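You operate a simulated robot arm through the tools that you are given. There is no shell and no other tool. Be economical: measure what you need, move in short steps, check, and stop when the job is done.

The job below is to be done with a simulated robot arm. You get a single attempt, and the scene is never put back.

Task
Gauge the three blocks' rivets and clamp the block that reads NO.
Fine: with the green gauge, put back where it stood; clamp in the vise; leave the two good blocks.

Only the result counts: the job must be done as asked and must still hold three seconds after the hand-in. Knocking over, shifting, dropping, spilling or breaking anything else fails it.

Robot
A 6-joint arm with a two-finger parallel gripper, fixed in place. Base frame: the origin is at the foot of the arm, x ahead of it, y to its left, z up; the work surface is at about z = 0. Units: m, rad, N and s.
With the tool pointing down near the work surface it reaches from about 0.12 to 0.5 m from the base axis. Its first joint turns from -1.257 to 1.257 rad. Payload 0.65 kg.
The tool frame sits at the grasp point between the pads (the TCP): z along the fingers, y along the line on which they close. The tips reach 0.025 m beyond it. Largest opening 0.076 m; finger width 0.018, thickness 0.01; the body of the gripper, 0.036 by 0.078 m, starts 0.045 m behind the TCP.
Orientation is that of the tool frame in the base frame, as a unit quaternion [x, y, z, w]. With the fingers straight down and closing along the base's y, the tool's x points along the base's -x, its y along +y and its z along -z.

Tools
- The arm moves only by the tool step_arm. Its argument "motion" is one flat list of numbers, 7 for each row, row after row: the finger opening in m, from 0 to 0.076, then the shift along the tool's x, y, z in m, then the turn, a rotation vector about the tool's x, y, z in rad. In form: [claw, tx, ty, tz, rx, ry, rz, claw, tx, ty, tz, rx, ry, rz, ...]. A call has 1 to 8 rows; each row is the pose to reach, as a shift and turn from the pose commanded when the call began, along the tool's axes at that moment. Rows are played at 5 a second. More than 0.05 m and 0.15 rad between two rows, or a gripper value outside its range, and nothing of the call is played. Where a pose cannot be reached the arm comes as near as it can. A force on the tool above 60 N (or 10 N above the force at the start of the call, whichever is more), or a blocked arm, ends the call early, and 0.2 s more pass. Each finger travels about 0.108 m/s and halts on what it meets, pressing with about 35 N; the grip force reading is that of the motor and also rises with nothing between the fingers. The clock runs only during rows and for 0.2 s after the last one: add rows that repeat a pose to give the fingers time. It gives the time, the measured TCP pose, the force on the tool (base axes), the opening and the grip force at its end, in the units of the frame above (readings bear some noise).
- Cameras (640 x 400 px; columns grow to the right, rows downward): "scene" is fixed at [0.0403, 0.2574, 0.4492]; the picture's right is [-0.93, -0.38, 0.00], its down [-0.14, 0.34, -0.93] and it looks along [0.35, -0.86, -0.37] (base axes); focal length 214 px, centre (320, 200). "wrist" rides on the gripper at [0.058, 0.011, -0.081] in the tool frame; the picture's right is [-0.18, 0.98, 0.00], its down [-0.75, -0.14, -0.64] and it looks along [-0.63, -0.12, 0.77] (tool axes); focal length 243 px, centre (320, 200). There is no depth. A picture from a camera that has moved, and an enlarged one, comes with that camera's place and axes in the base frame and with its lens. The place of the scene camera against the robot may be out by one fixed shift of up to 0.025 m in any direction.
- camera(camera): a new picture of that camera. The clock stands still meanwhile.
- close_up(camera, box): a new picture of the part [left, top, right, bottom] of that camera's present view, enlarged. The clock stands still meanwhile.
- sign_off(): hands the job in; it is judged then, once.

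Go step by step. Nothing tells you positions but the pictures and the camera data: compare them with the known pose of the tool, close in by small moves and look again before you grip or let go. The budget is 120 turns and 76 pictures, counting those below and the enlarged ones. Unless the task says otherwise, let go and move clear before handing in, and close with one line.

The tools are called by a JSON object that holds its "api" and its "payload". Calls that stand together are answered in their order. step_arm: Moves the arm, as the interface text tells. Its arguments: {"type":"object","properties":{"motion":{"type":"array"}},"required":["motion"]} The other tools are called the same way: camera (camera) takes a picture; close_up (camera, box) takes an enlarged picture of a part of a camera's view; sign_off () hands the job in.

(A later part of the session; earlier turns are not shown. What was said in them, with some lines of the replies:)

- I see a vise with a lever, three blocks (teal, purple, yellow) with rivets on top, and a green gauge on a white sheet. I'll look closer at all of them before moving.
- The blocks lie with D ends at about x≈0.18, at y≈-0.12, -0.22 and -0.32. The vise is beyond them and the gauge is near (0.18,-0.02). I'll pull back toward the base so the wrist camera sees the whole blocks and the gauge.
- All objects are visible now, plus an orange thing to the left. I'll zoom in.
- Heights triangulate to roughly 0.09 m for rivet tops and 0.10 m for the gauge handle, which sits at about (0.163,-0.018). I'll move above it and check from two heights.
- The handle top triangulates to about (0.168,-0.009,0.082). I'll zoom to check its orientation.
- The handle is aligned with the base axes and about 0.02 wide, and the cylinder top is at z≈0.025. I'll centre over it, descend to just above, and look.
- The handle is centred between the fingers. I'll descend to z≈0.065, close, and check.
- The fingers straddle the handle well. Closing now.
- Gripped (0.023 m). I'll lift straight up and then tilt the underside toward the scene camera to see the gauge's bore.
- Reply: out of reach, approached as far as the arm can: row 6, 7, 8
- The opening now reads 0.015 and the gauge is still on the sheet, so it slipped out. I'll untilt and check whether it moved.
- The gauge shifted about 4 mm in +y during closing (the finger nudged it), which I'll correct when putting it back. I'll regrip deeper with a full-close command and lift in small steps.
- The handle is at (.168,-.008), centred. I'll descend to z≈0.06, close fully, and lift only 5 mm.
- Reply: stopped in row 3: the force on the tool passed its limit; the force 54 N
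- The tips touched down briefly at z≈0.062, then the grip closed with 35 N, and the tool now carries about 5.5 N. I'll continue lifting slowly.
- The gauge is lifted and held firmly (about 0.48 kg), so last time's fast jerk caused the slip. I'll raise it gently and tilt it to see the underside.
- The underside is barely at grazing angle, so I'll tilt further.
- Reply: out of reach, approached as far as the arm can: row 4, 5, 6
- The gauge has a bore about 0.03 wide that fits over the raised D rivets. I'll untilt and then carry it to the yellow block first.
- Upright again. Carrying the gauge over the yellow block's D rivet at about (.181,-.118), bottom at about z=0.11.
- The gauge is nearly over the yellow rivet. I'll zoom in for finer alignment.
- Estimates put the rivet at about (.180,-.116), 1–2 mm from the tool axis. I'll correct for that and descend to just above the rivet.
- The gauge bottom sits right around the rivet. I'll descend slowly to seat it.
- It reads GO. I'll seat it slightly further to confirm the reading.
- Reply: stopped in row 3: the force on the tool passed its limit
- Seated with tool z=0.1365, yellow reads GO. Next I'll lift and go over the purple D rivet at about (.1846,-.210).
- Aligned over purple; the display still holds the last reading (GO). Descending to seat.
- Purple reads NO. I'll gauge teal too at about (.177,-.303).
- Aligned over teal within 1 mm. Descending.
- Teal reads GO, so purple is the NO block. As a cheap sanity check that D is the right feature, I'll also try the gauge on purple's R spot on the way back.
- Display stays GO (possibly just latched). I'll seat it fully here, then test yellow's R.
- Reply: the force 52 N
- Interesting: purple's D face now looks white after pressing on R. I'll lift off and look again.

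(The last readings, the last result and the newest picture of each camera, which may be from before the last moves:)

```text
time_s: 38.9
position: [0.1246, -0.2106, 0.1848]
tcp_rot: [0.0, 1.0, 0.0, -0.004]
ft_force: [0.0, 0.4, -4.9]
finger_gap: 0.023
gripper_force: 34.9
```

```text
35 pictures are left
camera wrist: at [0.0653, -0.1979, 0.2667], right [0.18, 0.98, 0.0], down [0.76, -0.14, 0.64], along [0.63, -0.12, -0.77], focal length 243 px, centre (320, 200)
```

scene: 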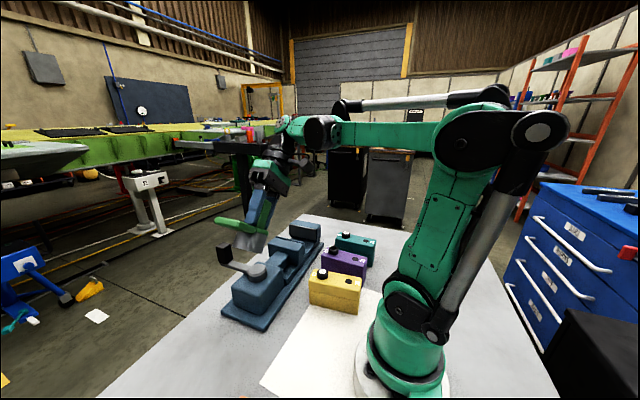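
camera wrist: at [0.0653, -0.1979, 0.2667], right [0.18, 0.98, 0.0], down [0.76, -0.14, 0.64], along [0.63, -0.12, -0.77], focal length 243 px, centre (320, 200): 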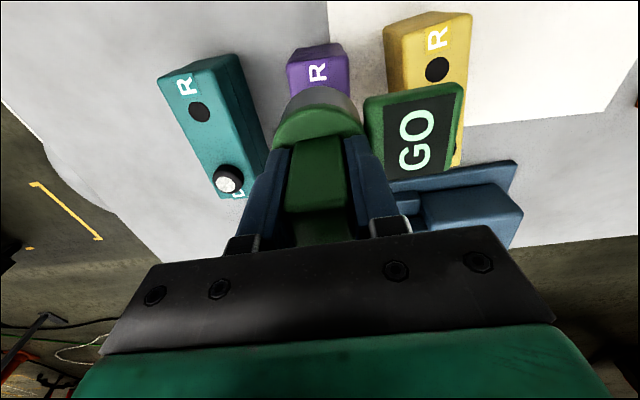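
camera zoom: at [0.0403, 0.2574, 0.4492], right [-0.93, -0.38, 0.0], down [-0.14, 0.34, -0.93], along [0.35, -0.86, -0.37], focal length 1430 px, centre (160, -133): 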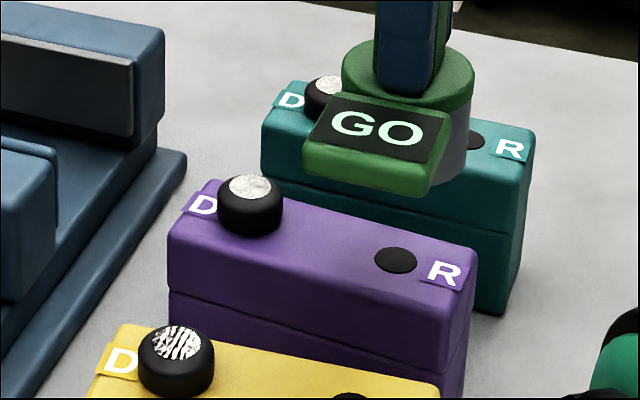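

Purple's D face stays white now, so pressing R changed something. I'll re-gauge purple at D.

{"api": "step_arm", "payload": {"motion": [0, -0.01, 0, 0.005, 0, 0, 0, 0, -0.03, 0, 0.015, 0, 0, 0, 0, -0.05, 0, 0.017, 0, 0, 0, 0, -0.0605, 0, 0.018, 0, 0, 0, 0, -0.0605, 0, 0.018, 0, 0, 0]}}

{"api": "close_up", "payload": {"camera": "scene", "box": [296, 220, 392, 280]}}

```text
time_s: 40.1
position: [0.1847, -0.2097, 0.1668]
tcp_rot: [0.0, 1.0, 0.001, -0.004]
ft_force: [0.0, 0.2, -5.6]
finger_gap: 0.0228
gripper_force: 34.8
```

```text
6.67 times, centred on (344, 250) of scene
camera zoom: at [0.0403, 0.2574, 0.4492], right [-0.93, -0.38, 0.0], down [-0.14, 0.34, -0.93], along [0.35, -0.86, -0.37], focal length 1430 px, centre (160, -133)
```

zoom: 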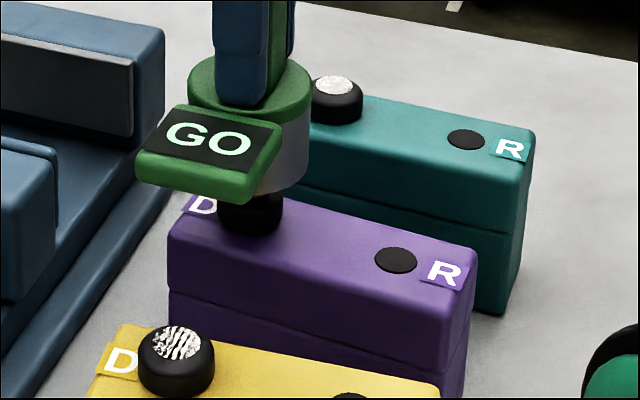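

Aligned again; descending onto D.

{"api": "step_arm", "payload": {"motion": [0, 0, 0, 0.007, 0, 0, 0, 0, 0, 0, 0.015, 0, 0, 0, 0, 0, 0, 0.021, 0, 0, 0, 0, 0, 0, 0.024, 0, 0, 0, 0, 0, 0, 0.026, 0, 0, 0, 0, 0, 0, 0.028, 0, 0, 0, 0, 0, 0, 0.029, 0, 0, 0, 0, 0, 0, 0.029, 0, 0, 0]}}

{"api": "close_up", "payload": {"camera": "scene", "box": [296, 220, 392, 280]}}

```text
time_s: 41.9
position: [0.1832, -0.2096, 0.1379]
tcp_rot: [-0.001, 1.0, 0.0, -0.005]
ft_force: [-0.6, 0.6, -5.3]
finger_gap: 0.0232
gripper_force: 35.1
```

```text
6.67 times, centred on (344, 250) of scene
camera zoom: at [0.0403, 0.2574, 0.4492], right [-0.93, -0.38, 0.0], down [-0.14, 0.34, -0.93], along [0.35, -0.86, -0.37], focal length 1430 px, centre (160, -133)
```

zoom: 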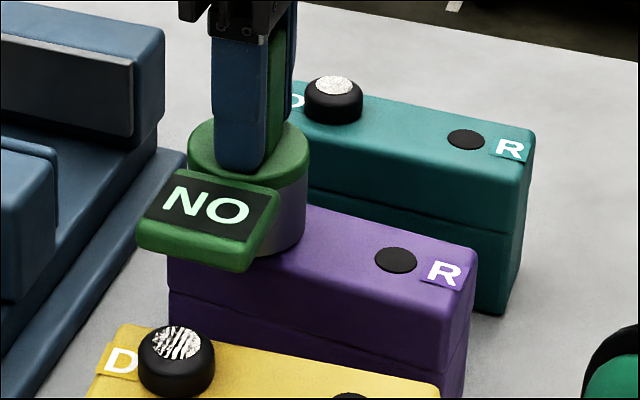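

Purple D still reads NO. The definitive test: with NO latched, go to purple's R. If it stays NO, R gives no reading at all, since GO stayed there before.

{"api": "step_arm", "payload": {"motion": [0, 0, 0, -0.006, 0, 0, 0, 0, 0, 0, -0.02, 0, 0, 0, 0, 0.005, 0, -0.03, 0, 0, 0, 0, 0.025, 0, -0.03, 0, 0, 0, 0, 0.05, 0, -0.03, 0, 0, 0, 0, 0.0605, 0, -0.028, 0, 0, 0, 0, 0.0605, 0, -0.018, 0, 0, 0, 0, 0.0605, 0, -0.01, 0, 0, 0]}}

{"api": "step_arm", "payload": {"motion": [0, 0, 0, 0.004, 0, 0, 0, 0, 0, 0, 0.007, 0, 0, 0, 0, 0, 0, 0.009, 0, 0, 0, 0, 0, 0, 0.0105, 0, 0, 0, 0, 0, 0, 0.0115, 0, 0, 0, 0, 0, 0, 0.0115, 0, 0, 0]}}

{"api": "close_up", "payload": {"camera": "scene", "box": [296, 220, 392, 280]}}

```text
time_s: 43.7
position: [0.1231, -0.2103, 0.1491]
tcp_rot: [-0.001, 1.0, 0.001, -0.005]
ft_force: [-0.2, -0.7, -4.7]
finger_gap: 0.0225
gripper_force: 34.8
```

```text
time_s: 45.1
position: [0.1221, -0.2091, 0.1368]
tcp_rot: [0.0, 1.0, 0.0, -0.004]
ft_force: [0.7, 0.2, -4.3]
finger_gap: 0.0228
gripper_force: 34.9
```

```text
6.67 times, centred on (344, 250) of scene
camera zoom: at [0.0403, 0.2574, 0.4492], right [-0.93, -0.38, 0.0], down [-0.14, 0.34, -0.93], along [0.35, -0.86, -0.37], focal length 1430 px, centre (160, -133)
```

zoom: 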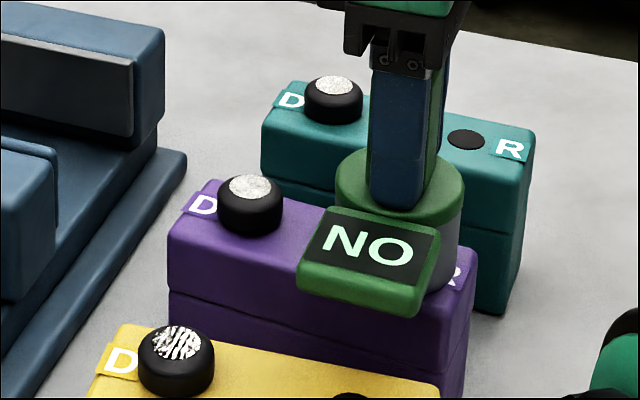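

It stays NO. I'll make light contact here as before to be conclusive.

{"api": "step_arm", "payload": {"motion": [0, 0, 0, 0.0007, 0, 0, 0, 0, 0, 0, 0.0014, 0, 0, 0, 0, 0, 0, 0.002, 0, 0, 0]}}

{"api": "close_up", "payload": {"camera": "scene", "box": [296, 220, 392, 280]}}

```text
time_s: 45.9
position: [0.1238, -0.2092, 0.1348]
tcp_rot: [0.0, 1.0, 0.0, -0.004]
ft_force: [-2.4, 1.7, 16.7]
finger_gap: 0.0229
gripper_force: 35.1
stopped in row 3: the force on the tool passed its limit (the readings are from after the stop); the commanded pose is now the measured one
```

```text
6.67 times, centred on (344, 250) of scene
camera zoom: at [0.0403, 0.2575, 0.4492], right [-0.93, -0.38, 0.0], down [-0.14, 0.34, -0.93], along [0.35, -0.86, -0.37], focal length 1430 px, centre (160, -133)
```

zoom: 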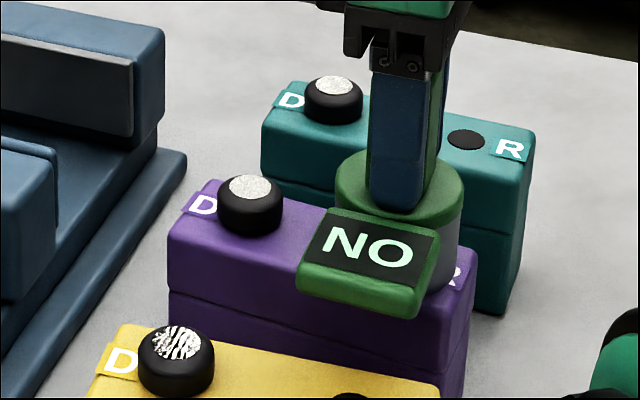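

R gives no reading, so purple is confirmed as the NO block. I'll return the gauge to its spot at tool (.1675,-.0105).

{"api": "step_arm", "payload": {"motion": [0, 0, 0, -0.006, 0, 0, 0, 0, 0, 0, -0.02, 0, 0, 0, 0, 0, 0.005, -0.04, 0, 0, 0, 0, -0.005, 0.025, -0.05, 0, 0, 0, 0, -0.012, 0.055, -0.05, 0, 0, 0, 0, -0.02, 0.09, -0.05, 0, 0, 0, 0, -0.025, 0.115, -0.05, 0, 0, 0, 0, -0.028, 0.125, -0.05, 0, 0, 0]}}

{"api": "step_arm", "payload": {"motion": [0, -0.002, 0.01, 0, 0, 0, 0, 0, -0.007, 0.033, 0, 0, 0, 0, 0, -0.013, 0.058, 0.015, 0, 0, 0, 0, -0.016, 0.0735, 0.035, 0, 0, 0, 0, -0.016, 0.0735, 0.06, 0, 0, 0, 0, -0.016, 0.0735, 0.085, 0, 0, 0, 0, -0.016, 0.0735, 0.1, 0, 0, 0, 0, -0.016, 0.0735, 0.105, 0, 0, 0]}}

{"api": "close_up", "payload": {"camera": "scene", "box": [250, 290, 370, 390]}}

```text
time_s: 47.7
position: [0.1512, -0.085, 0.1844]
tcp_rot: [0.002, 1.0, 0.0, -0.004]
ft_force: [0.3, 0.6, -4.9]
finger_gap: 0.023
gripper_force: 35.0
```

```text
time_s: 49.5
position: [0.1665, -0.0097, 0.0803]
tcp_rot: [-0.001, 1.0, 0.0, -0.004]
ft_force: [-0.1, -0.4, -5.0]
finger_gap: 0.0228
gripper_force: 35.9
```

```text
4.00 times, centred on (310, 340) of scene
camera zoom: at [0.0403, 0.2574, 0.4492], right [-0.93, -0.38, 0.0], down [-0.14, 0.34, -0.93], along [0.35, -0.86, -0.37], focal length 858 px, centre (360, -360)
```

zoom: 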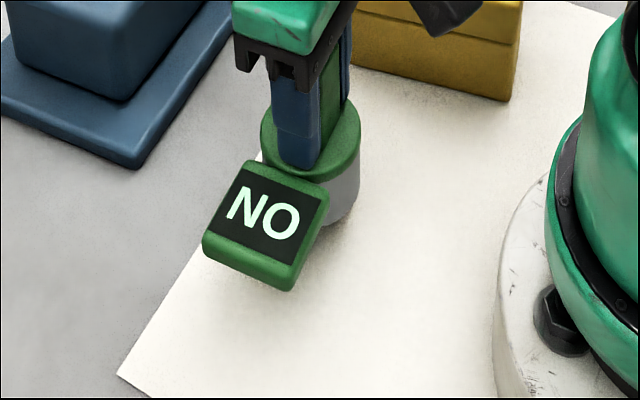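

Close to home. Descending slowly to contact.

{"api": "step_arm", "payload": {"motion": [0, 0, 0, 0.005, 0, 0, 0, 0, 0, 0, 0.01, 0, 0, 0, 0, 0, 0, 0.014, 0, 0, 0, 0, 0, 0, 0.015, 0, 0, 0, 0, 0, 0, 0.016, 0, 0, 0, 0, 0, 0, 0.017, 0, 0, 0, 0, 0, 0, 0.018, 0, 0, 0]}}

{"api": "close_up", "payload": {"camera": "scene", "box": [250, 290, 370, 390]}}

```text
time_s: 51.1
position: [0.1673, -0.0116, 0.0622]
tcp_rot: [0.0, 1.0, 0.0, -0.005]
ft_force: [-0.5, 0.4, -4.3]
finger_gap: 0.0228
gripper_force: 34.8
```

```text
4.00 times, centred on (310, 340) of scene
camera zoom: at [0.0403, 0.2574, 0.4492], right [-0.93, -0.38, 0.0], down [-0.14, 0.34, -0.93], along [0.35, -0.86, -0.37], focal length 858 px, centre (360, -360)
```

zoom: 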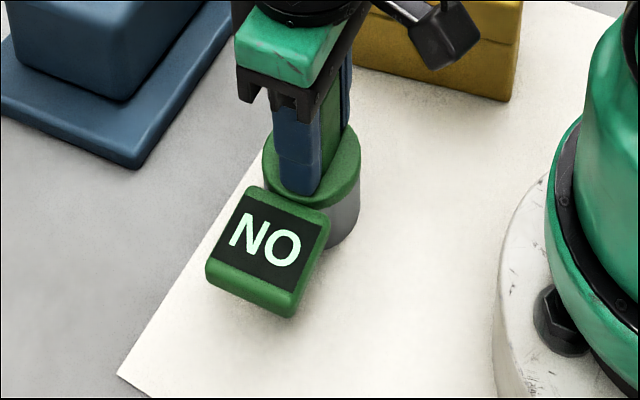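

Within about 1.5 mm of the original outline. I'll nudge and lower to contact.

{"api": "step_arm", "payload": {"motion": [0, -0.0013, 0.0007, 0, 0, 0, 0, 0, -0.0013, 0.0007, 0.0006, 0, 0, 0, 0, -0.0013, 0.0007, 0.0012, 0, 0, 0, 0, -0.0013, 0.0007, 0.0018, 0, 0, 0, 0, -0.0013, 0.0007, 0.0024, 0, 0, 0]}}

```text
time_s: 51.8
position: [0.1675, -0.0105, 0.0611]
tcp_rot: [0.0, 1.0, 0.001, -0.007]
ft_force: [-4.4, 1.2, 27.5]
finger_gap: 0.0231
gripper_force: 35.2
stopped in row 3: the force on the tool passed its limit (the readings are from after the stop); the commanded pose is now the measured one
```

Seated. Opening just enough and rising.

{"api": "step_arm", "payload": {"motion": [0.026, 0, 0, -0.0005, 0, 0, 0, 0.036, 0, 0, -0.0005, 0, 0, 0, 0.036, 0, 0, -0.005, 0, 0, 0, 0.036, 0, 0, -0.025, 0, 0, 0, 0.036, 0, 0, -0.06, 0, 0, 0, 0.036, 0, 0, -0.1, 0, 0, 0, 0.036, 0, 0, -0.14, 0, 0, 0]}}

{"api": "close_up", "payload": {"camera": "scene", "box": [250, 290, 370, 390]}}

```text
time_s: 53.4
position: [0.1707, -0.0113, 0.2021]
tcp_rot: [0.0, 1.0, 0.001, -0.007]
ft_force: [-0.6, -0.5, 0.9]
finger_gap: 0.0359
gripper_force: 0.0
```

```text
4.00 times, centred on (310, 340) of scene
camera zoom: at [0.0403, 0.2574, 0.4492], right [-0.93, -0.38, 0.0], down [-0.14, 0.34, -0.93], along [0.35, -0.86, -0.37], focal length 858 px, centre (360, -360)
```

zoom: 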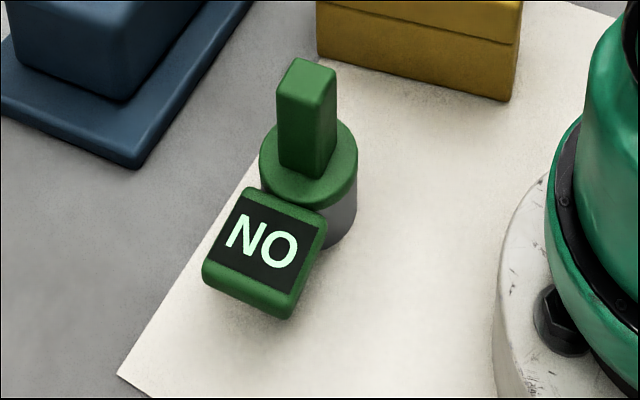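

The gauge matches its original outline exactly. Next I'll look at the vise from above to measure the jaws.

{"api": "step_arm", "payload": {"motion": [0.05, -0.01, -0.03, -0.01, 0, -0.007, 0, 0.076, -0.02, -0.07, -0.02, 0, -0.014, 0, 0.076, -0.03, -0.11, -0.03, 0, -0.014, 0, 0.076, -0.04, -0.15, -0.045, 0, -0.014, 0, 0.076, -0.05, -0.18, -0.06, 0, -0.014, 0, 0.076, -0.05, -0.2, -0.06, 0, -0.014, 0]}}

{"api": "camera", "payload": {"camera": "wrist"}}

{"api": "close_up", "payload": {"camera": "scene", "box": [200, 210, 360, 330]}}

```text
time_s: 54.8
position: [0.2197, -0.2104, 0.2611]
tcp_rot: [0.0, 1.0, 0.0, 0.001]
ft_force: [0.4, 1.2, 0.6]
finger_gap: 0.0761
gripper_force: 0.1
```

```text
27 pictures are left
camera wrist: at [0.1607, -0.1993, 0.3419], right [0.18, 0.98, 0.0], down [0.75, -0.14, 0.64], along [0.63, -0.12, -0.76], focal length 243 px, centre (320, 200)
```

wrist: 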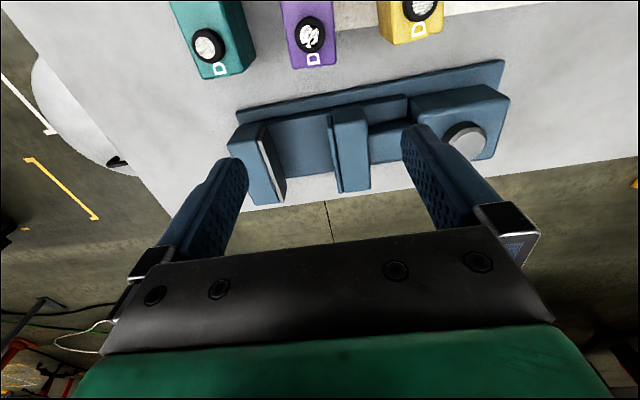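

```text
3.33 times, centred on (280, 270) of scene
camera zoom: at [0.0403, 0.2574, 0.4492], right [-0.93, -0.38, 0.0], down [-0.14, 0.34, -0.93], along [0.35, -0.86, -0.37], focal length 715 px, centre (453, -33)
```

zoom: 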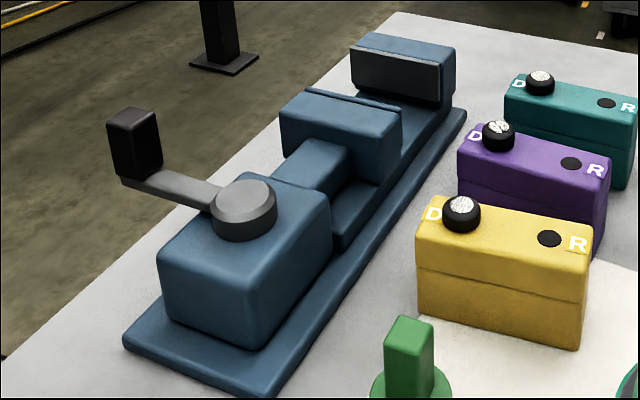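

Zooming on the vise from this pose for triangulation.

{"api": "close_up", "payload": {"camera": "wrist", "box": [200, 40, 520, 240]}}

```text
2.00 times, centred on (360, 140) of wrist
camera zoom: at [0.1607, -0.1993, 0.3419], right [0.18, 0.98, 0.0], down [0.75, -0.14, 0.64], along [0.63, -0.12, -0.76], focal length 485 px, centre (240, 320)
```

zoom: 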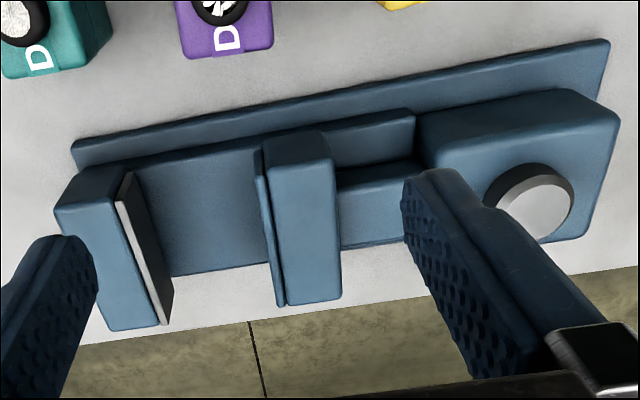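

Jaw tops are at z≈0.084, jaws span x≈.27–.37, and the gap runs from y≈-.29 to -.21 (about 0.08). The purple block (~0.05 wide) fits with fingers alongside if centred. I'll go over the purple block to grip it high.

{"api": "step_arm", "payload": {"motion": [0.076, 0.02, 0.001, 0.02, 0, 0, 0, 0.076, 0.045, 0.001, 0.05, 0, 0, 0, 0.076, 0.065, 0.001, 0.085, 0, 0, 0, 0.076, 0.065, 0.001, 0.111, 0, 0, 0, 0.076, 0.065, 0.001, 0.111, 0, 0, 0]}}

{"api": "camera", "payload": {"camera": "wrist"}}

{"api": "close_up", "payload": {"camera": "scene", "box": [290, 210, 400, 290]}}

```text
time_s: 56.0
position: [0.1552, -0.2082, 0.1503]
tcp_rot: [0.0, 1.0, 0.001, 0.002]
ft_force: [0.4, 0.5, 0.1]
finger_gap: 0.076
gripper_force: 0.1
```

```text
24 pictures are left
camera wrist: at [0.0966, -0.1973, 0.2305], right [0.18, 0.98, 0.0], down [0.75, -0.14, 0.64], along [0.63, -0.12, -0.76], focal length 243 px, centre (320, 200)
```

wrist: 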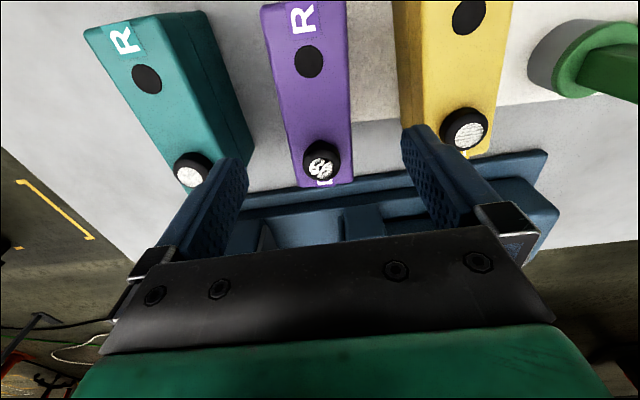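

```text
5.00 times, centred on (345, 250) of scene
camera zoom: at [0.0403, 0.2574, 0.4492], right [-0.93, -0.38, 0.0], down [-0.14, 0.34, -0.93], along [0.35, -0.86, -0.37], focal length 1072 px, centre (195, -50)
```

zoom: 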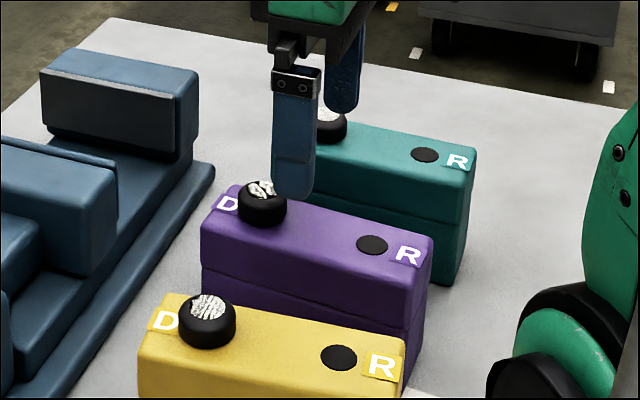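

The block is ~0.044 wide and centred between the fingers. Descending to z=0.07 and checking before closing.

{"api": "step_arm", "payload": {"motion": [0.076, 0, -0.001, 0.03, 0, 0, 0, 0.076, 0, -0.001, 0.06, 0, 0, 0, 0.076, 0, -0.001, 0.08, 0, 0, 0, 0.076, 0, -0.001, 0.08, 0, 0, 0]}}

{"api": "camera", "payload": {"camera": "wrist"}}

```text
time_s: 57.0
position: [0.1557, -0.2084, 0.0694]
tcp_rot: [-0.001, 1.0, 0.001, 0.001]
ft_force: [-0.2, -0.2, 0.7]
finger_gap: 0.076
gripper_force: 0.0
```

```text
22 pictures are left
camera wrist: at [0.0969, -0.1984, 0.1502], right [0.18, 0.98, 0.0], down [0.75, -0.14, 0.64], along [0.63, -0.12, -0.76], focal length 243 px, centre (320, 200)
```

wrist: 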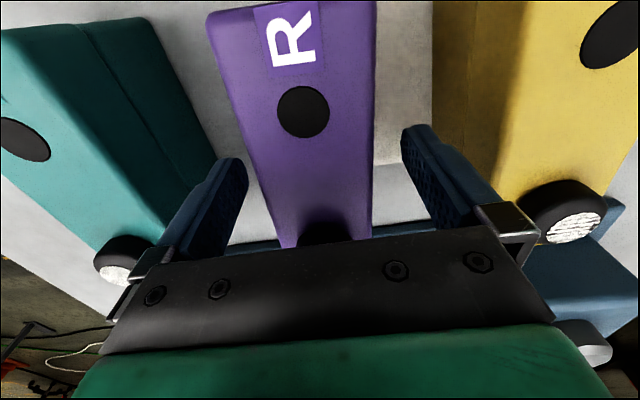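

The fingers straddle the block evenly. Closing, then a slow lift.

{"api": "step_arm", "payload": {"motion": [0.06, 0, 0, 0, 0, 0, 0, 0.05, 0, 0, 0, 0, 0, 0, 0.04, 0, 0, 0, 0, 0, 0, 0.02, 0, 0, 0, 0, 0, 0, 0, 0, 0, 0, 0, 0, 0, 0, 0, 0, 0, 0, 0, 0]}}

{"api": "step_arm", "payload": {"motion": [0, 0, 0, -0.001, 0, 0, 0, 0, 0, 0, -0.003, 0, 0, 0, 0, 0, 0, -0.006, 0, 0, 0, 0, 0, 0, -0.01, 0, 0, 0, 0, 0, 0, -0.015, 0, 0, 0, 0, 0, 0, -0.02, 0, 0, 0]}}

{"api": "close_up", "payload": {"camera": "scene", "box": [290, 210, 400, 290]}}

```text
time_s: 58.4
position: [0.156, -0.2099, 0.0709]
tcp_rot: [0.0, 1.0, 0.0, 0.002]
ft_force: [-0.1, -1.2, -0.8]
finger_gap: 0.0467
gripper_force: 35.2
```

```text
time_s: 59.8
position: [0.1552, -0.2109, 0.0891]
tcp_rot: [0.0, 1.0, 0.001, 0.0]
ft_force: [-0.1, -0.1, -3.7]
finger_gap: 0.0467
gripper_force: 35.3
```

```text
5.00 times, centred on (345, 250) of scene
camera zoom: at [0.0403, 0.2574, 0.4492], right [-0.93, -0.38, 0.0], down [-0.14, 0.34, -0.93], along [0.35, -0.86, -0.37], focal length 1072 px, centre (195, -50)
```

zoom: 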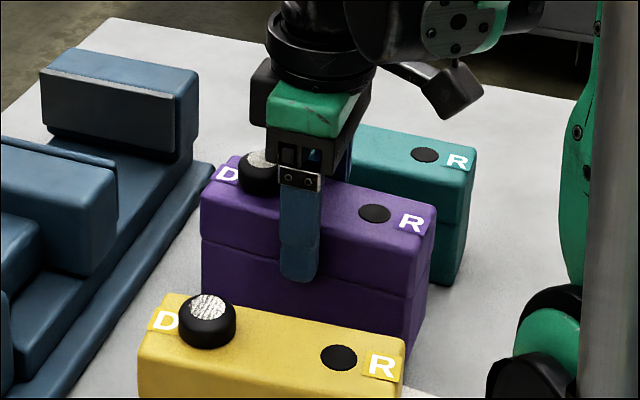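

Gripped (0.0467 wide, about 3.8 N) and lifted. I'll raise it and carry it over the vise gap.

{"api": "step_arm", "payload": {"motion": [0, 0, 0, -0.01, 0, 0, 0, 0, 0, 0, -0.03, 0, 0, 0, 0, 0, 0, -0.055, 0, 0, 0, 0, 0, 0, -0.08, 0, 0, 0, 0, -0.005, -0.002, -0.096, 0, 0, 0, 0, -0.025, -0.008, -0.1, 0, 0, 0, 0, -0.05, -0.014, -0.1, 0, 0, 0, 0, -0.07, -0.018, -0.1, 0, 0, 0]}}

{"api": "step_arm", "payload": {"motion": [0, -0.02, -0.004, 0, 0, 0, 0, 0, -0.045, -0.01, 0, 0, 0, 0, 0, -0.07, -0.016, 0, 0, 0, 0, 0, -0.088, -0.02, 0, 0, 0, 0, 0, -0.094, -0.0205, 0, 0, 0, 0, 0, -0.094, -0.0205, 0, 0, 0, 0]}}

{"api": "camera", "payload": {"camera": "wrist"}}

{"api": "close_up", "payload": {"camera": "scene", "box": [220, 180, 360, 300]}}

```text
time_s: 61.6
position: [0.2252, -0.2283, 0.1902]
tcp_rot: [0.0, 1.0, 0.001, 0.0]
ft_force: [0.5, -0.3, -4.0]
finger_gap: 0.0466
gripper_force: 34.6
```

```text
time_s: 63.0
position: [0.3195, -0.2475, 0.1909]
tcp_rot: [0.0, 1.0, 0.001, 0.002]
ft_force: [0.0, 0.0, -3.7]
finger_gap: 0.0466
gripper_force: 35.2
```

```text
20 pictures are left
camera wrist: at [0.2604, -0.237, 0.271], right [0.18, 0.98, 0.0], down [0.75, -0.14, 0.64], along [0.63, -0.12, -0.76], focal length 243 px, centre (320, 200)
```

wrist: 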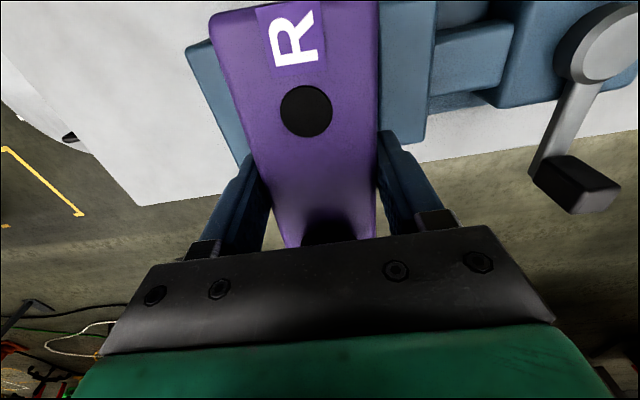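

```text
3.33 times, centred on (290, 240) of scene
camera zoom: at [0.0403, 0.2574, 0.4492], right [-0.93, -0.38, 0.0], down [-0.14, 0.34, -0.93], along [0.35, -0.86, -0.37], focal length 715 px, centre (420, 67)
```

zoom: 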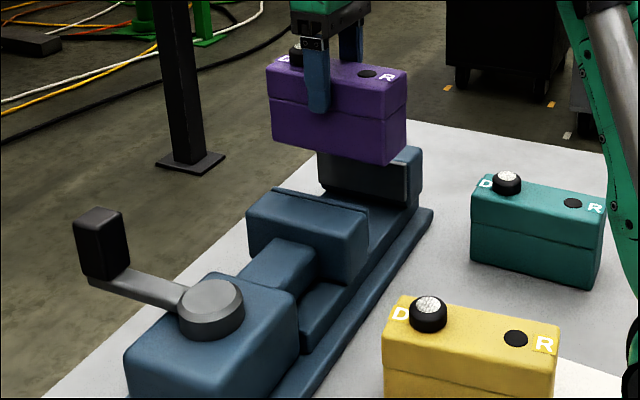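

The block is over the gap, with ±7 mm of margin. Descending partway between the jaws, then checking.

{"api": "step_arm", "payload": {"motion": [0, 0.001, -0.001, 0.01, 0, 0, 0, 0, 0.001, -0.001, 0.025, 0, 0, 0, 0, 0.001, -0.001, 0.04, 0, 0, 0, 0, 0.001, -0.001, 0.05, 0, 0, 0, 0, 0.001, -0.001, 0.06, 0, 0, 0]}}

{"api": "close_up", "payload": {"camera": "scene", "box": [230, 200, 350, 290]}}

{"api": "camera", "payload": {"camera": "wrist"}}

```text
time_s: 64.2
position: [0.318, -0.2499, 0.1312]
tcp_rot: [0.0, 1.0, 0.001, 0.001]
ft_force: [-0.6, 1.0, -4.3]
finger_gap: 0.0463
gripper_force: 34.7
```

```text
4.44 times, centred on (290, 245) of scene
camera zoom: at [0.0403, 0.2574, 0.4492], right [-0.93, -0.38, 0.0], down [-0.14, 0.34, -0.93], along [0.35, -0.86, -0.37], focal length 953 px, centre (453, 0)
```

zoom: 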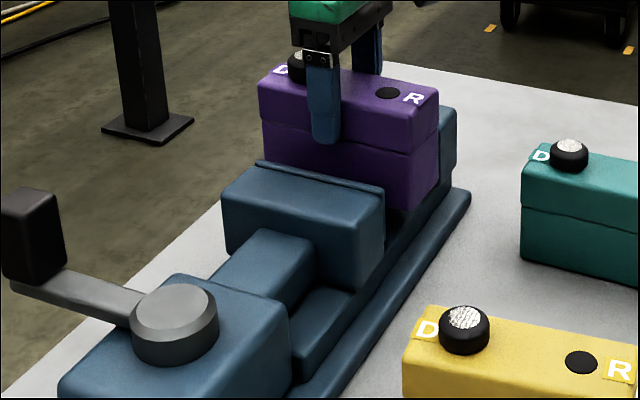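

```text
17 pictures are left
camera wrist: at [0.2594, -0.2389, 0.2111], right [0.18, 0.98, 0.0], down [0.75, -0.14, 0.64], along [0.63, -0.12, -0.76], focal length 243 px, centre (320, 200)
```

wrist: 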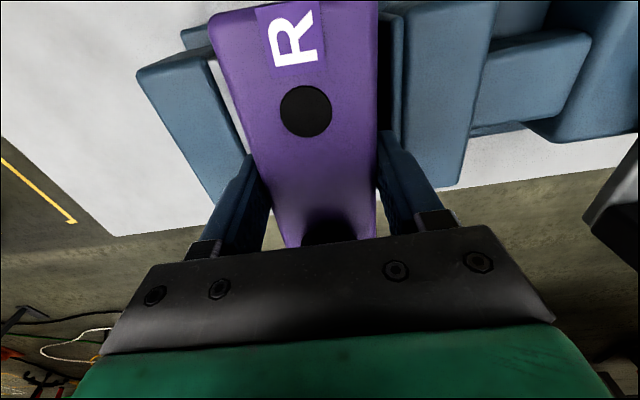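

The gap centre reads y≈-.251; I'm within 1.5 mm. Lowering until it touches the vise bed.

{"api": "step_arm", "payload": {"motion": [0, 0, -0.001, 0.006, 0, 0, 0, 0, 0, -0.001, 0.012, 0, 0, 0, 0, 0, -0.001, 0.016, 0, 0, 0, 0, 0, -0.001, 0.019, 0, 0, 0, 0, 0, -0.001, 0.022, 0, 0, 0, 0, 0, -0.001, 0.024, 0, 0, 0, 0, 0, -0.001, 0.026, 0, 0, 0, 0, 0, -0.001, 0.028, 0, 0, 0]}}

```text
time_s: 66.0
position: [0.3196, -0.2521, 0.1032]
tcp_rot: [0.001, 1.0, 0.001, 0.001]
ft_force: [-1.6, 2.8, 35.2]
finger_gap: 0.0463
gripper_force: 34.8
```

Contact with the bed at tool z≈0.103. I'll relax slightly, check the picture, and then release narrowly.

{"api": "step_arm", "payload": {"motion": [0, 0, 0, -0.0005, 0, 0, 0, 0, 0, 0, -0.001, 0, 0, 0]}}

{"api": "close_up", "payload": {"camera": "scene", "box": [230, 200, 350, 290]}}

```text
time_s: 66.6
position: [0.3196, -0.2505, 0.1031]
tcp_rot: [0.0, 1.0, 0.0, 0.0]
ft_force: [-0.1, -2.4, 4.5]
finger_gap: 0.0463
gripper_force: 35.2
```

```text
4.44 times, centred on (290, 245) of scene
camera zoom: at [0.0403, 0.2574, 0.4492], right [-0.93, -0.38, 0.0], down [-0.14, 0.34, -0.93], along [0.35, -0.86, -0.37], focal length 953 px, centre (453, 0)
```

zoom: 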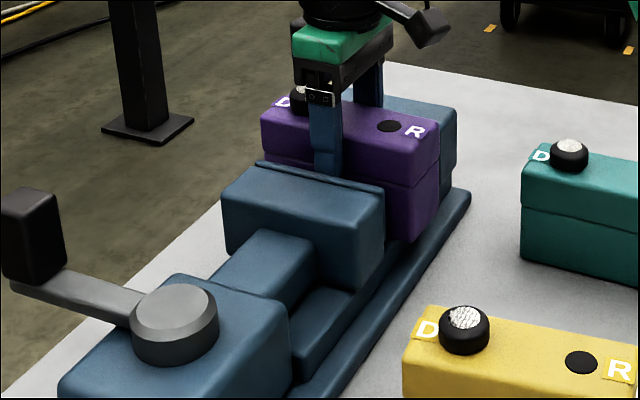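

Block rests on the bed between the jaws. Releasing and rising straight up.

{"api": "step_arm", "payload": {"motion": [0.05, 0, 0, 0, 0, 0, 0, 0.056, 0, 0, 0, 0, 0, 0, 0.056, 0, 0, -0.003, 0, 0, 0, 0.056, 0, 0, -0.015, 0, 0, 0, 0.056, 0, 0, -0.04, 0, 0, 0, 0.056, 0, 0, -0.08, 0, 0, 0, 0.056, 0, 0, -0.12, 0, 0, 0, 0.056, 0.04, 0.01, -0.13, 0, 0, 0]}}

{"api": "camera", "payload": {"camera": "wrist"}}

{"api": "close_up", "payload": {"camera": "scene", "box": [200, 210, 360, 330]}}

```text
time_s: 68.4
position: [0.2776, -0.2415, 0.2338]
tcp_rot: [0.0, 1.0, -0.001, 0.001]
ft_force: [-0.3, 0.3, 0.6]
finger_gap: 0.0561
gripper_force: 0.0
```

```text
15 pictures are left
camera wrist: at [0.2185, -0.2305, 0.3142], right [0.18, 0.98, 0.0], down [0.75, -0.14, 0.64], along [0.63, -0.12, -0.76], focal length 243 px, centre (320, 200)
```

wrist: 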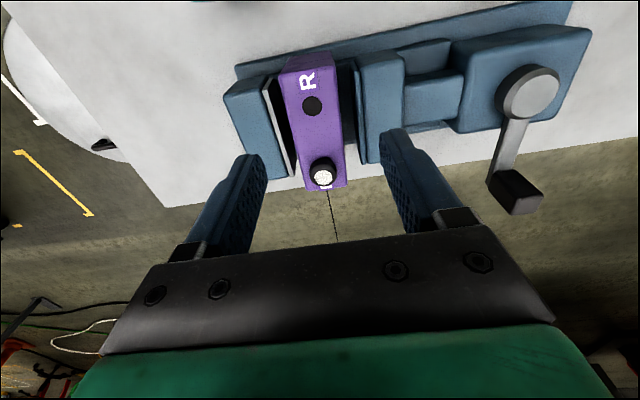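

```text
3.33 times, centred on (280, 270) of scene
camera zoom: at [0.0403, 0.2574, 0.4492], right [-0.93, -0.38, 0.0], down [-0.14, 0.34, -0.93], along [0.35, -0.86, -0.37], focal length 715 px, centre (453, -33)
```

zoom: 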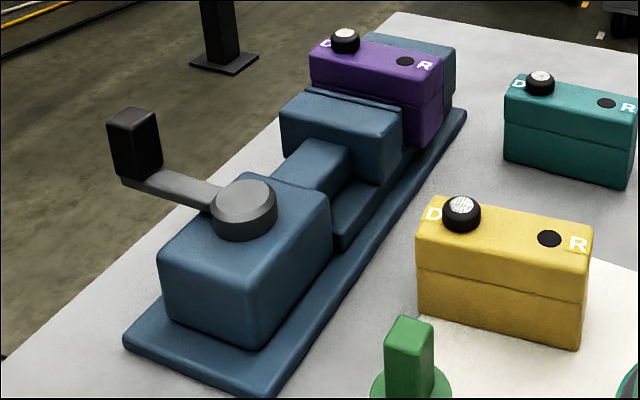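

The block stands well between the jaws. The lever pivot is at about (.315,-.061) and the handle box near (.41,-.06,.113). I'll move above the handle and look.

{"api": "step_arm", "payload": {"motion": [0.056, -0.02, 0.03, 0, 0, 0, 0, 0.056, -0.04, 0.06, 0, 0, 0, 0, 0.06, -0.06, 0.09, 0, 0, 0, 0, 0.06, -0.08, 0.12, 0, 0, 0, 0, 0.06, -0.1, 0.15, 0.005, 0, 0, 0, 0.06, -0.12, 0.175, 0.01, 0, 0, 0, 0.06, -0.13, 0.18, 0.02, 0, 0, 0, 0.06, -0.13, 0.18, 0.02, 0, 0, 0]}}

{"api": "camera", "payload": {"camera": "wrist"}}

{"api": "close_up", "payload": {"camera": "scene", "box": [200, 200, 320, 290]}}

```text
time_s: 70.2
position: [0.4091, -0.0618, 0.2141]
tcp_rot: [0.0, 1.0, 0.001, 0.002]
ft_force: [-0.2, -0.1, -0.1]
finger_gap: 0.0601
gripper_force: 0.1
```

```text
13 pictures are left
camera wrist: at [0.3501, -0.0495, 0.2939], right [0.18, 0.98, 0.0], down [0.75, -0.14, 0.64], along [0.63, -0.12, -0.76], focal length 243 px, centre (320, 200)
```

wrist: 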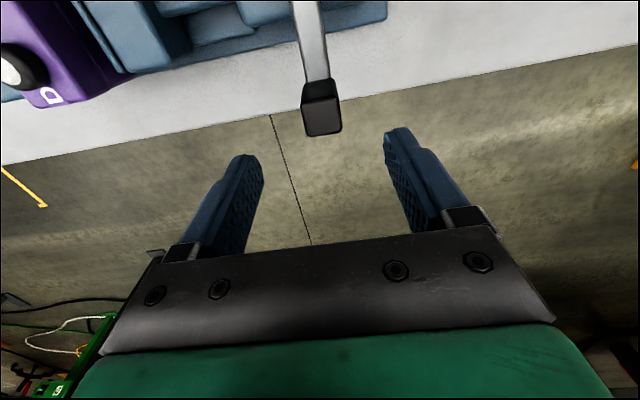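

```text
4.44 times, centred on (260, 245) of scene
camera zoom: at [0.0403, 0.2574, 0.4492], right [-0.93, -0.38, 0.0], down [-0.14, 0.34, -0.93], along [0.35, -0.86, -0.37], focal length 953 px, centre (587, 0)
```

zoom: 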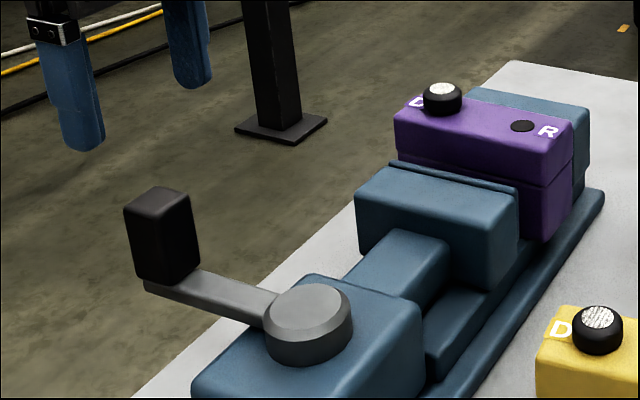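

The handle top is at (.411,-.059) and ~0.024 wide. I'll lower around it and grip.

{"api": "step_arm", "payload": {"motion": [0.06, -0.001, 0.0015, 0.03, 0, 0, 0, 0.06, -0.001, 0.0015, 0.065, 0, 0, 0, 0.06, -0.001, 0.0015, 0.096, 0, 0, 0, 0.06, -0.001, 0.0015, 0.096, 0, 0, 0, 0.045, -0.001, 0.0015, 0.096, 0, 0, 0, 0.03, -0.001, 0.0015, 0.096, 0, 0, 0, 0.015, -0.001, 0.0015, 0.096, 0, 0, 0, 0.015, -0.001, 0.0015, 0.096, 0, 0, 0]}}

{"api": "camera", "payload": {"camera": "wrist"}}

```text
time_s: 72.0
position: [0.4092, -0.06, 0.1179]
tcp_rot: [-0.001, 1.0, 0.0, 0.002]
ft_force: [1.8, -3.4, -6.9]
finger_gap: 0.0257
gripper_force: 40.7
```

```text
11 pictures are left
camera wrist: at [0.3511, -0.0484, 0.1982], right [0.18, 0.98, 0.0], down [0.75, -0.14, 0.65], along [0.63, -0.12, -0.76], focal length 243 px, centre (320, 200)
```

wrist: 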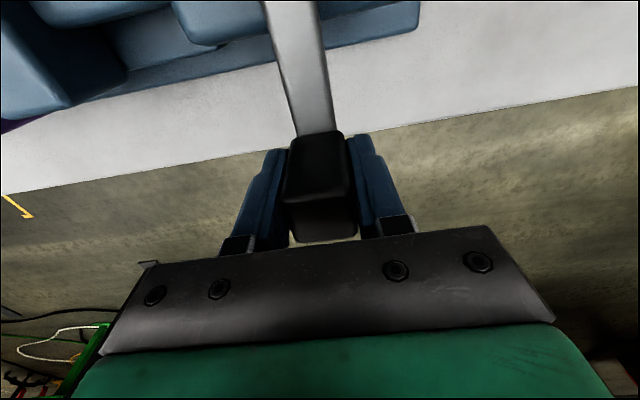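

Handle gripped. I'll try a small clockwise swing (toward the jaws) and watch the force and the jaw.

{"api": "step_arm", "payload": {"motion": [0.01, 0.0001, -0.0048, 0, 0, 0, 0.05, 0.01, 0.0005, -0.0095, 0, 0, 0, 0.1, 0.01, 0.0011, -0.0142, 0, 0, 0, 0.15, 0.01, 0.0019, -0.0189, 0, 0, 0, 0.2, 0.01, 0.003, -0.0235, 0, 0, 0, 0.25, 0.01, 0.0042, -0.0281, 0, 0, 0, 0.3]}}

{"api": "close_up", "payload": {"camera": "scene", "box": [200, 200, 340, 305]}}

```text
time_s: 72.6
position: [0.4111, -0.0605, 0.117]
tcp_rot: [0.036, 0.999, 0.008, -0.001]
ft_force: [-6.4, 9.6, -2.8]
finger_gap: 0.0272
gripper_force: 42.7
stopped in row 2: the force on the tool passed its limit (the readings are from after the stop); the commanded pose is now the measured one
```

```text
3.81 times, centred on (270, 252) of scene
camera zoom: at [0.0403, 0.2574, 0.4492], right [-0.93, -0.38, 0.0], down [-0.14, 0.34, -0.93], along [0.35, -0.86, -0.37], focal length 817 px, centre (510, 0)
```

zoom: 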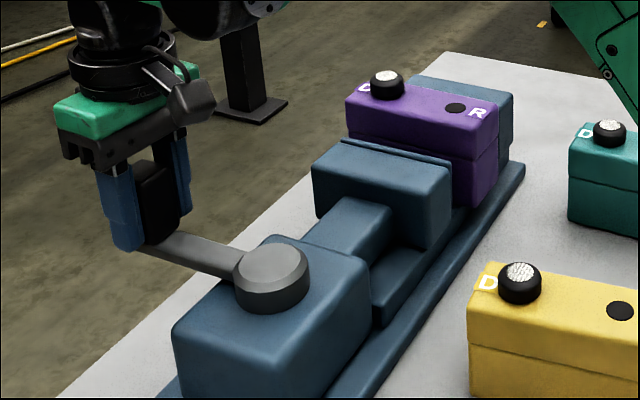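

Clockwise is blocked (force limit, no motion). I'll realign the wrist and try counter-clockwise.

{"api": "step_arm", "payload": {"motion": [0.01, 0, 0, 0, 0, 0, -0.036, 0.01, 0, 0, 0, 0, 0, -0.072, 0.01, 0, 0, 0, 0, 0, -0.072]}}

{"api": "step_arm", "payload": {"motion": [0.01, 0.0001, 0.0038, 0, 0, 0, -0.04, 0.01, 0.0003, 0.0076, 0, 0, 0, -0.08, 0.01, 0.0012, 0.0151, 0, 0, 0, -0.16, 0.01, 0.0027, 0.0226, 0, 0, 0, -0.24, 0.01, 0.0048, 0.0299, 0, 0, 0, -0.32, 0.01, 0.0075, 0.037, 0, 0, 0, -0.4]}}

{"api": "close_up", "payload": {"camera": "scene", "box": [200, 200, 340, 305]}}

```text
time_s: 73.4
position: [0.4099, -0.0605, 0.119]
tcp_rot: [0.001, 1.0, 0.009, -0.001]
ft_force: [13.5, 25.9, 2.9]
finger_gap: 0.0265
gripper_force: 41.4
```

```text
time_s: 74.8
position: [0.4009, -0.0247, 0.1181]
tcp_rot: [-0.197, 0.98, 0.008, 0.0]
ft_force: [6.0, -9.6, -29.6]
finger_gap: 0.0264
gripper_force: 41.4
```

```text
3.81 times, centred on (270, 252) of scene
camera zoom: at [0.0404, 0.2574, 0.4492], right [-0.93, -0.38, 0.0], down [-0.14, 0.34, -0.93], along [0.35, -0.86, -0.37], focal length 817 px, centre (510, 0)
```

zoom: 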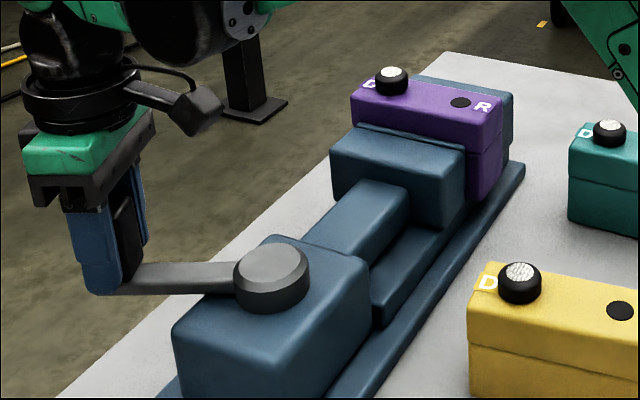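

Counter-clockwise closes the jaw; it has reached the block. Continuing the swing.

{"api": "step_arm", "payload": {"motion": [0.01, 0.0003, 0.0076, 0.0005, 0.005, 0, -0.08, 0.01, 0.0012, 0.0151, 0.0005, 0.01, 0, -0.16, 0.01, 0.0027, 0.0226, 0.0005, 0.014, 0, -0.24, 0.01, 0.0048, 0.0299, 0.0005, 0.014, 0, -0.32, 0.01, 0.0075, 0.037, 0.0005, 0.014, 0, -0.4]}}

{"api": "close_up", "payload": {"camera": "scene", "box": [200, 200, 340, 305]}}

```text
time_s: 76.0
position: [0.3805, 0.0068, 0.1182]
tcp_rot: [-0.388, 0.922, -0.001, 0.003]
ft_force: [-14.8, -29.9, -11.8]
finger_gap: 0.0268
gripper_force: 41.6
```

```text
3.81 times, centred on (270, 252) of scene
camera zoom: at [0.0403, 0.2574, 0.4492], right [-0.93, -0.38, 0.0], down [-0.14, 0.34, -0.93], along [0.35, -0.86, -0.37], focal length 817 px, centre (510, 0)
```

zoom: 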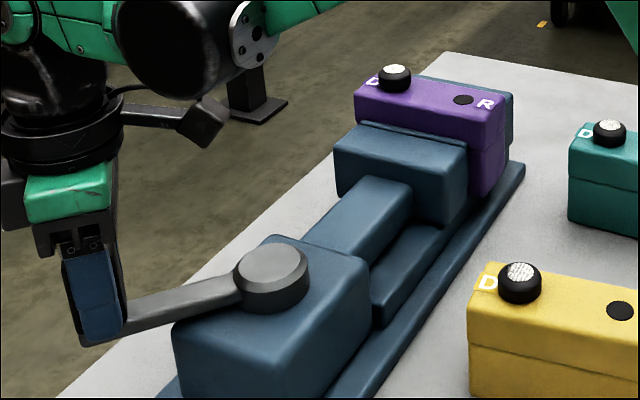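

The jaw has slowed and resistance is rising (~33 N), so clamping has begun. Continuing carefully until it stops firmly.

{"api": "step_arm", "payload": {"motion": [0.01, 0.0001, 0.0038, 0, 0, 0, -0.04, 0.01, 0.0003, 0.0076, 0, 0, 0, -0.08, 0.01, 0.0007, 0.0114, 0, 0, 0, -0.12, 0.01, 0.0012, 0.0151, 0, 0, 0, -0.16, 0.01, 0.0019, 0.0189, 0, 0, 0, -0.2, 0.01, 0.0027, 0.0226, 0, 0, 0, -0.24, 0.01, 0.0037, 0.0263, 0, 0, 0, -0.28, 0.01, 0.0048, 0.0299, 0, 0, 0, -0.32]}}

{"api": "close_up", "payload": {"camera": "scene", "box": [200, 200, 340, 305]}}

```text
time_s: 77.8
position: [0.3565, 0.0234, 0.1167]
tcp_rot: [-0.53, 0.848, -0.002, 0.004]
ft_force: [-3.6, -33.2, 12.4]
finger_gap: 0.0267
gripper_force: 42.1
```

```text
3.81 times, centred on (270, 252) of scene
camera zoom: at [0.0403, 0.2574, 0.4492], right [-0.93, -0.38, 0.0], down [-0.14, 0.34, -0.93], along [0.35, -0.86, -0.37], focal length 817 px, centre (510, 0)
```

zoom: 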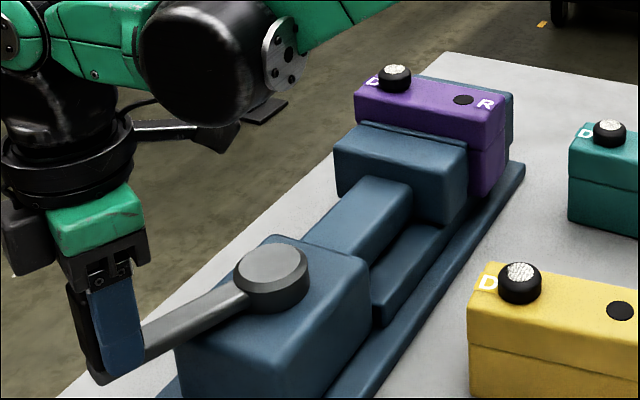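

The jaw has stopped moving, so the block is held. I'll continue the lever toward its end stop with the force limit as guard.

{"api": "step_arm", "payload": {"motion": [0.01, 0.0002, 0.0057, 0, 0, 0, -0.06, 0.01, 0.0007, 0.0114, 0, 0, 0, -0.12, 0.01, 0.0015, 0.017, 0, 0, 0, -0.18, 0.01, 0.0027, 0.0226, 0, 0, 0, -0.24, 0.01, 0.0042, 0.0281, 0, 0, 0, -0.3, 0.01, 0.0061, 0.0335, 0, 0, 0, -0.36, 0.01, 0.0082, 0.0387, 0, 0, 0, -0.42, 0.01, 0.0107, 0.0438, 0, 0, 0, -0.48]}}

{"api": "close_up", "payload": {"camera": "scene", "box": [200, 200, 340, 305]}}

```text
time_s: 79.0
position: [0.3357, 0.0304, 0.1171]
tcp_rot: [-0.64, 0.768, -0.008, 0.009]
ft_force: [17.7, -3.8, -9.0]
finger_gap: 0.0268
gripper_force: 41.8
stopped in row 5: the force on the tool passed its limit (the readings are from after the stop); the commanded pose is now the measured one
```

```text
3.81 times, centred on (270, 252) of scene
camera zoom: at [0.0403, 0.2575, 0.4492], right [-0.93, -0.38, 0.0], down [-0.14, 0.34, -0.93], along [0.35, -0.86, -0.37], focal length 817 px, centre (510, 0)
```

zoom: 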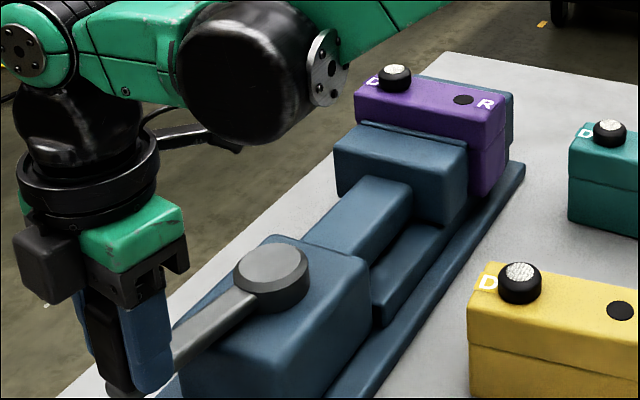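

The lever has hit its end stop at about 77°. Releasing the handle and rising.

{"api": "step_arm", "payload": {"motion": [0.035, 0, 0, 0, 0, 0, 0, 0.05, 0, 0, 0, 0, 0, 0, 0.055, 0, 0, -0.003, 0, 0, 0, 0.055, 0, 0, -0.025, 0, 0, 0, 0.055, 0, 0, -0.06, 0, 0, 0, 0.055, 0, 0, -0.1, 0, 0, 0, 0.055, 0, 0, -0.13, 0, 0, 0]}}

{"api": "camera", "payload": {"camera": "scene"}}

```text
time_s: 80.6
position: [0.3341, 0.0312, 0.2488]
tcp_rot: [-0.64, 0.768, -0.008, 0.008]
ft_force: [0.4, 0.3, -1.3]
finger_gap: 0.055
gripper_force: 0.0
```

```text
5 pictures are left
```

scene: 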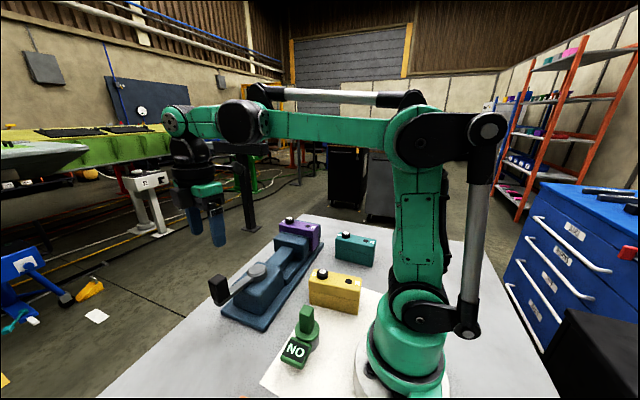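

Checking the lever and jaw closely now that it's released.

{"api": "close_up", "payload": {"camera": "scene", "box": [200, 200, 340, 305]}}

```text
3.81 times, centred on (270, 252) of scene
camera zoom: at [0.0403, 0.2574, 0.4492], right [-0.93, -0.38, 0.0], down [-0.14, 0.34, -0.93], along [0.35, -0.86, -0.37], focal length 817 px, centre (510, 0)
```

zoom: 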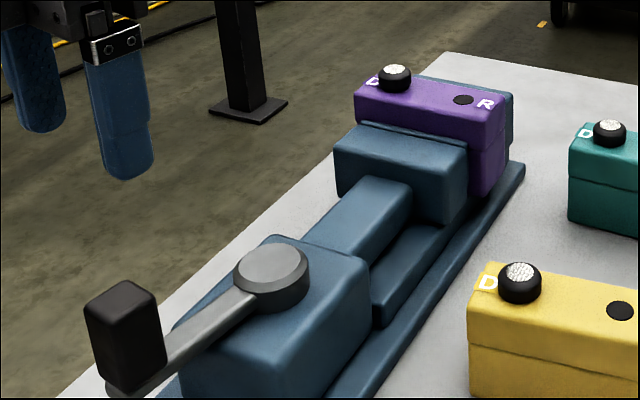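

Lever and jaw stay put. One last check from above: I'll rotate back and view the jaws with the wrist camera.

{"api": "step_arm", "payload": {"motion": [0.055, 0, 0, 0, 0, 0, 0.14, 0.055, 0, 0, 0, 0, 0, 0.28, 0.055, 0, 0, 0, 0, 0, 0.42, 0.055, 0, 0, 0, 0, 0, 0.56, 0.055, 0, 0, 0, 0, 0, 0.7, 0.055, 0, 0, 0, 0, 0, 0.84, 0.055, 0, 0, 0, 0, 0, 0.98, 0.055, 0, 0, 0, 0, 0, 1.12]}}

{"api": "step_arm", "payload": {"motion": [0.055, 0.015, -0.027, 0, 0, 0, 0.05, 0.055, 0.03, -0.054, 0, 0, 0, 0.1, 0.055, 0.046, -0.081, 0, 0, 0, 0.15, 0.055, 0.061, -0.108, 0, 0, 0, 0.2, 0.055, 0.076, -0.134, 0, 0, 0, 0.27, 0.055, 0.091, -0.161, 0, 0, 0, 0.27, 0.055, 0.107, -0.188, 0, 0, 0, 0.27, 0.055, 0.122, -0.215, 0, 0, 0, 0.27]}}

{"api": "close_up", "payload": {"camera": "wrist", "box": [180, 20, 500, 220]}}

```text
time_s: 82.4
position: [0.3325, 0.0313, 0.2493]
tcp_rot: [-0.133, 0.991, -0.003, 0.011]
ft_force: [-0.2, -0.5, 1.0]
finger_gap: 0.055
gripper_force: 0.1
```

```text
time_s: 84.2
position: [0.2735, -0.2085, 0.2478]
tcp_rot: [0.0, 1.0, -0.001, 0.012]
ft_force: [-0.6, -0.2, -0.2]
finger_gap: 0.055
gripper_force: 0.1
```

```text
2.00 times, centred on (340, 120) of wrist
camera zoom: at [0.2122, -0.1976, 0.3261], right [0.18, 0.98, 0.0], down [0.74, -0.14, 0.66], along [0.65, -0.12, -0.75], focal length 485 px, centre (280, 360)
```

zoom: 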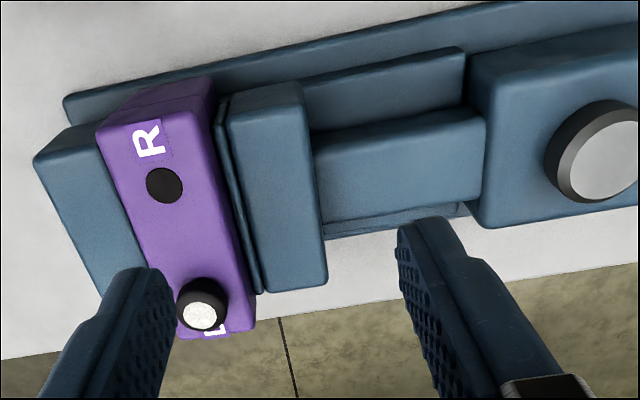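

The block is held tight between the fixed and moving jaws. The gauge is back in its place, the two good blocks are untouched, and the arm is clear.

{"api": "sign_off", "payload": {}}

```text
The job is handed in.
```

I gauged all three blocks: yellow and teal read GO and purple read NO. Purple is now clamped in the vise, the green gauge is back where it stood, and the two good blocks were left in place.
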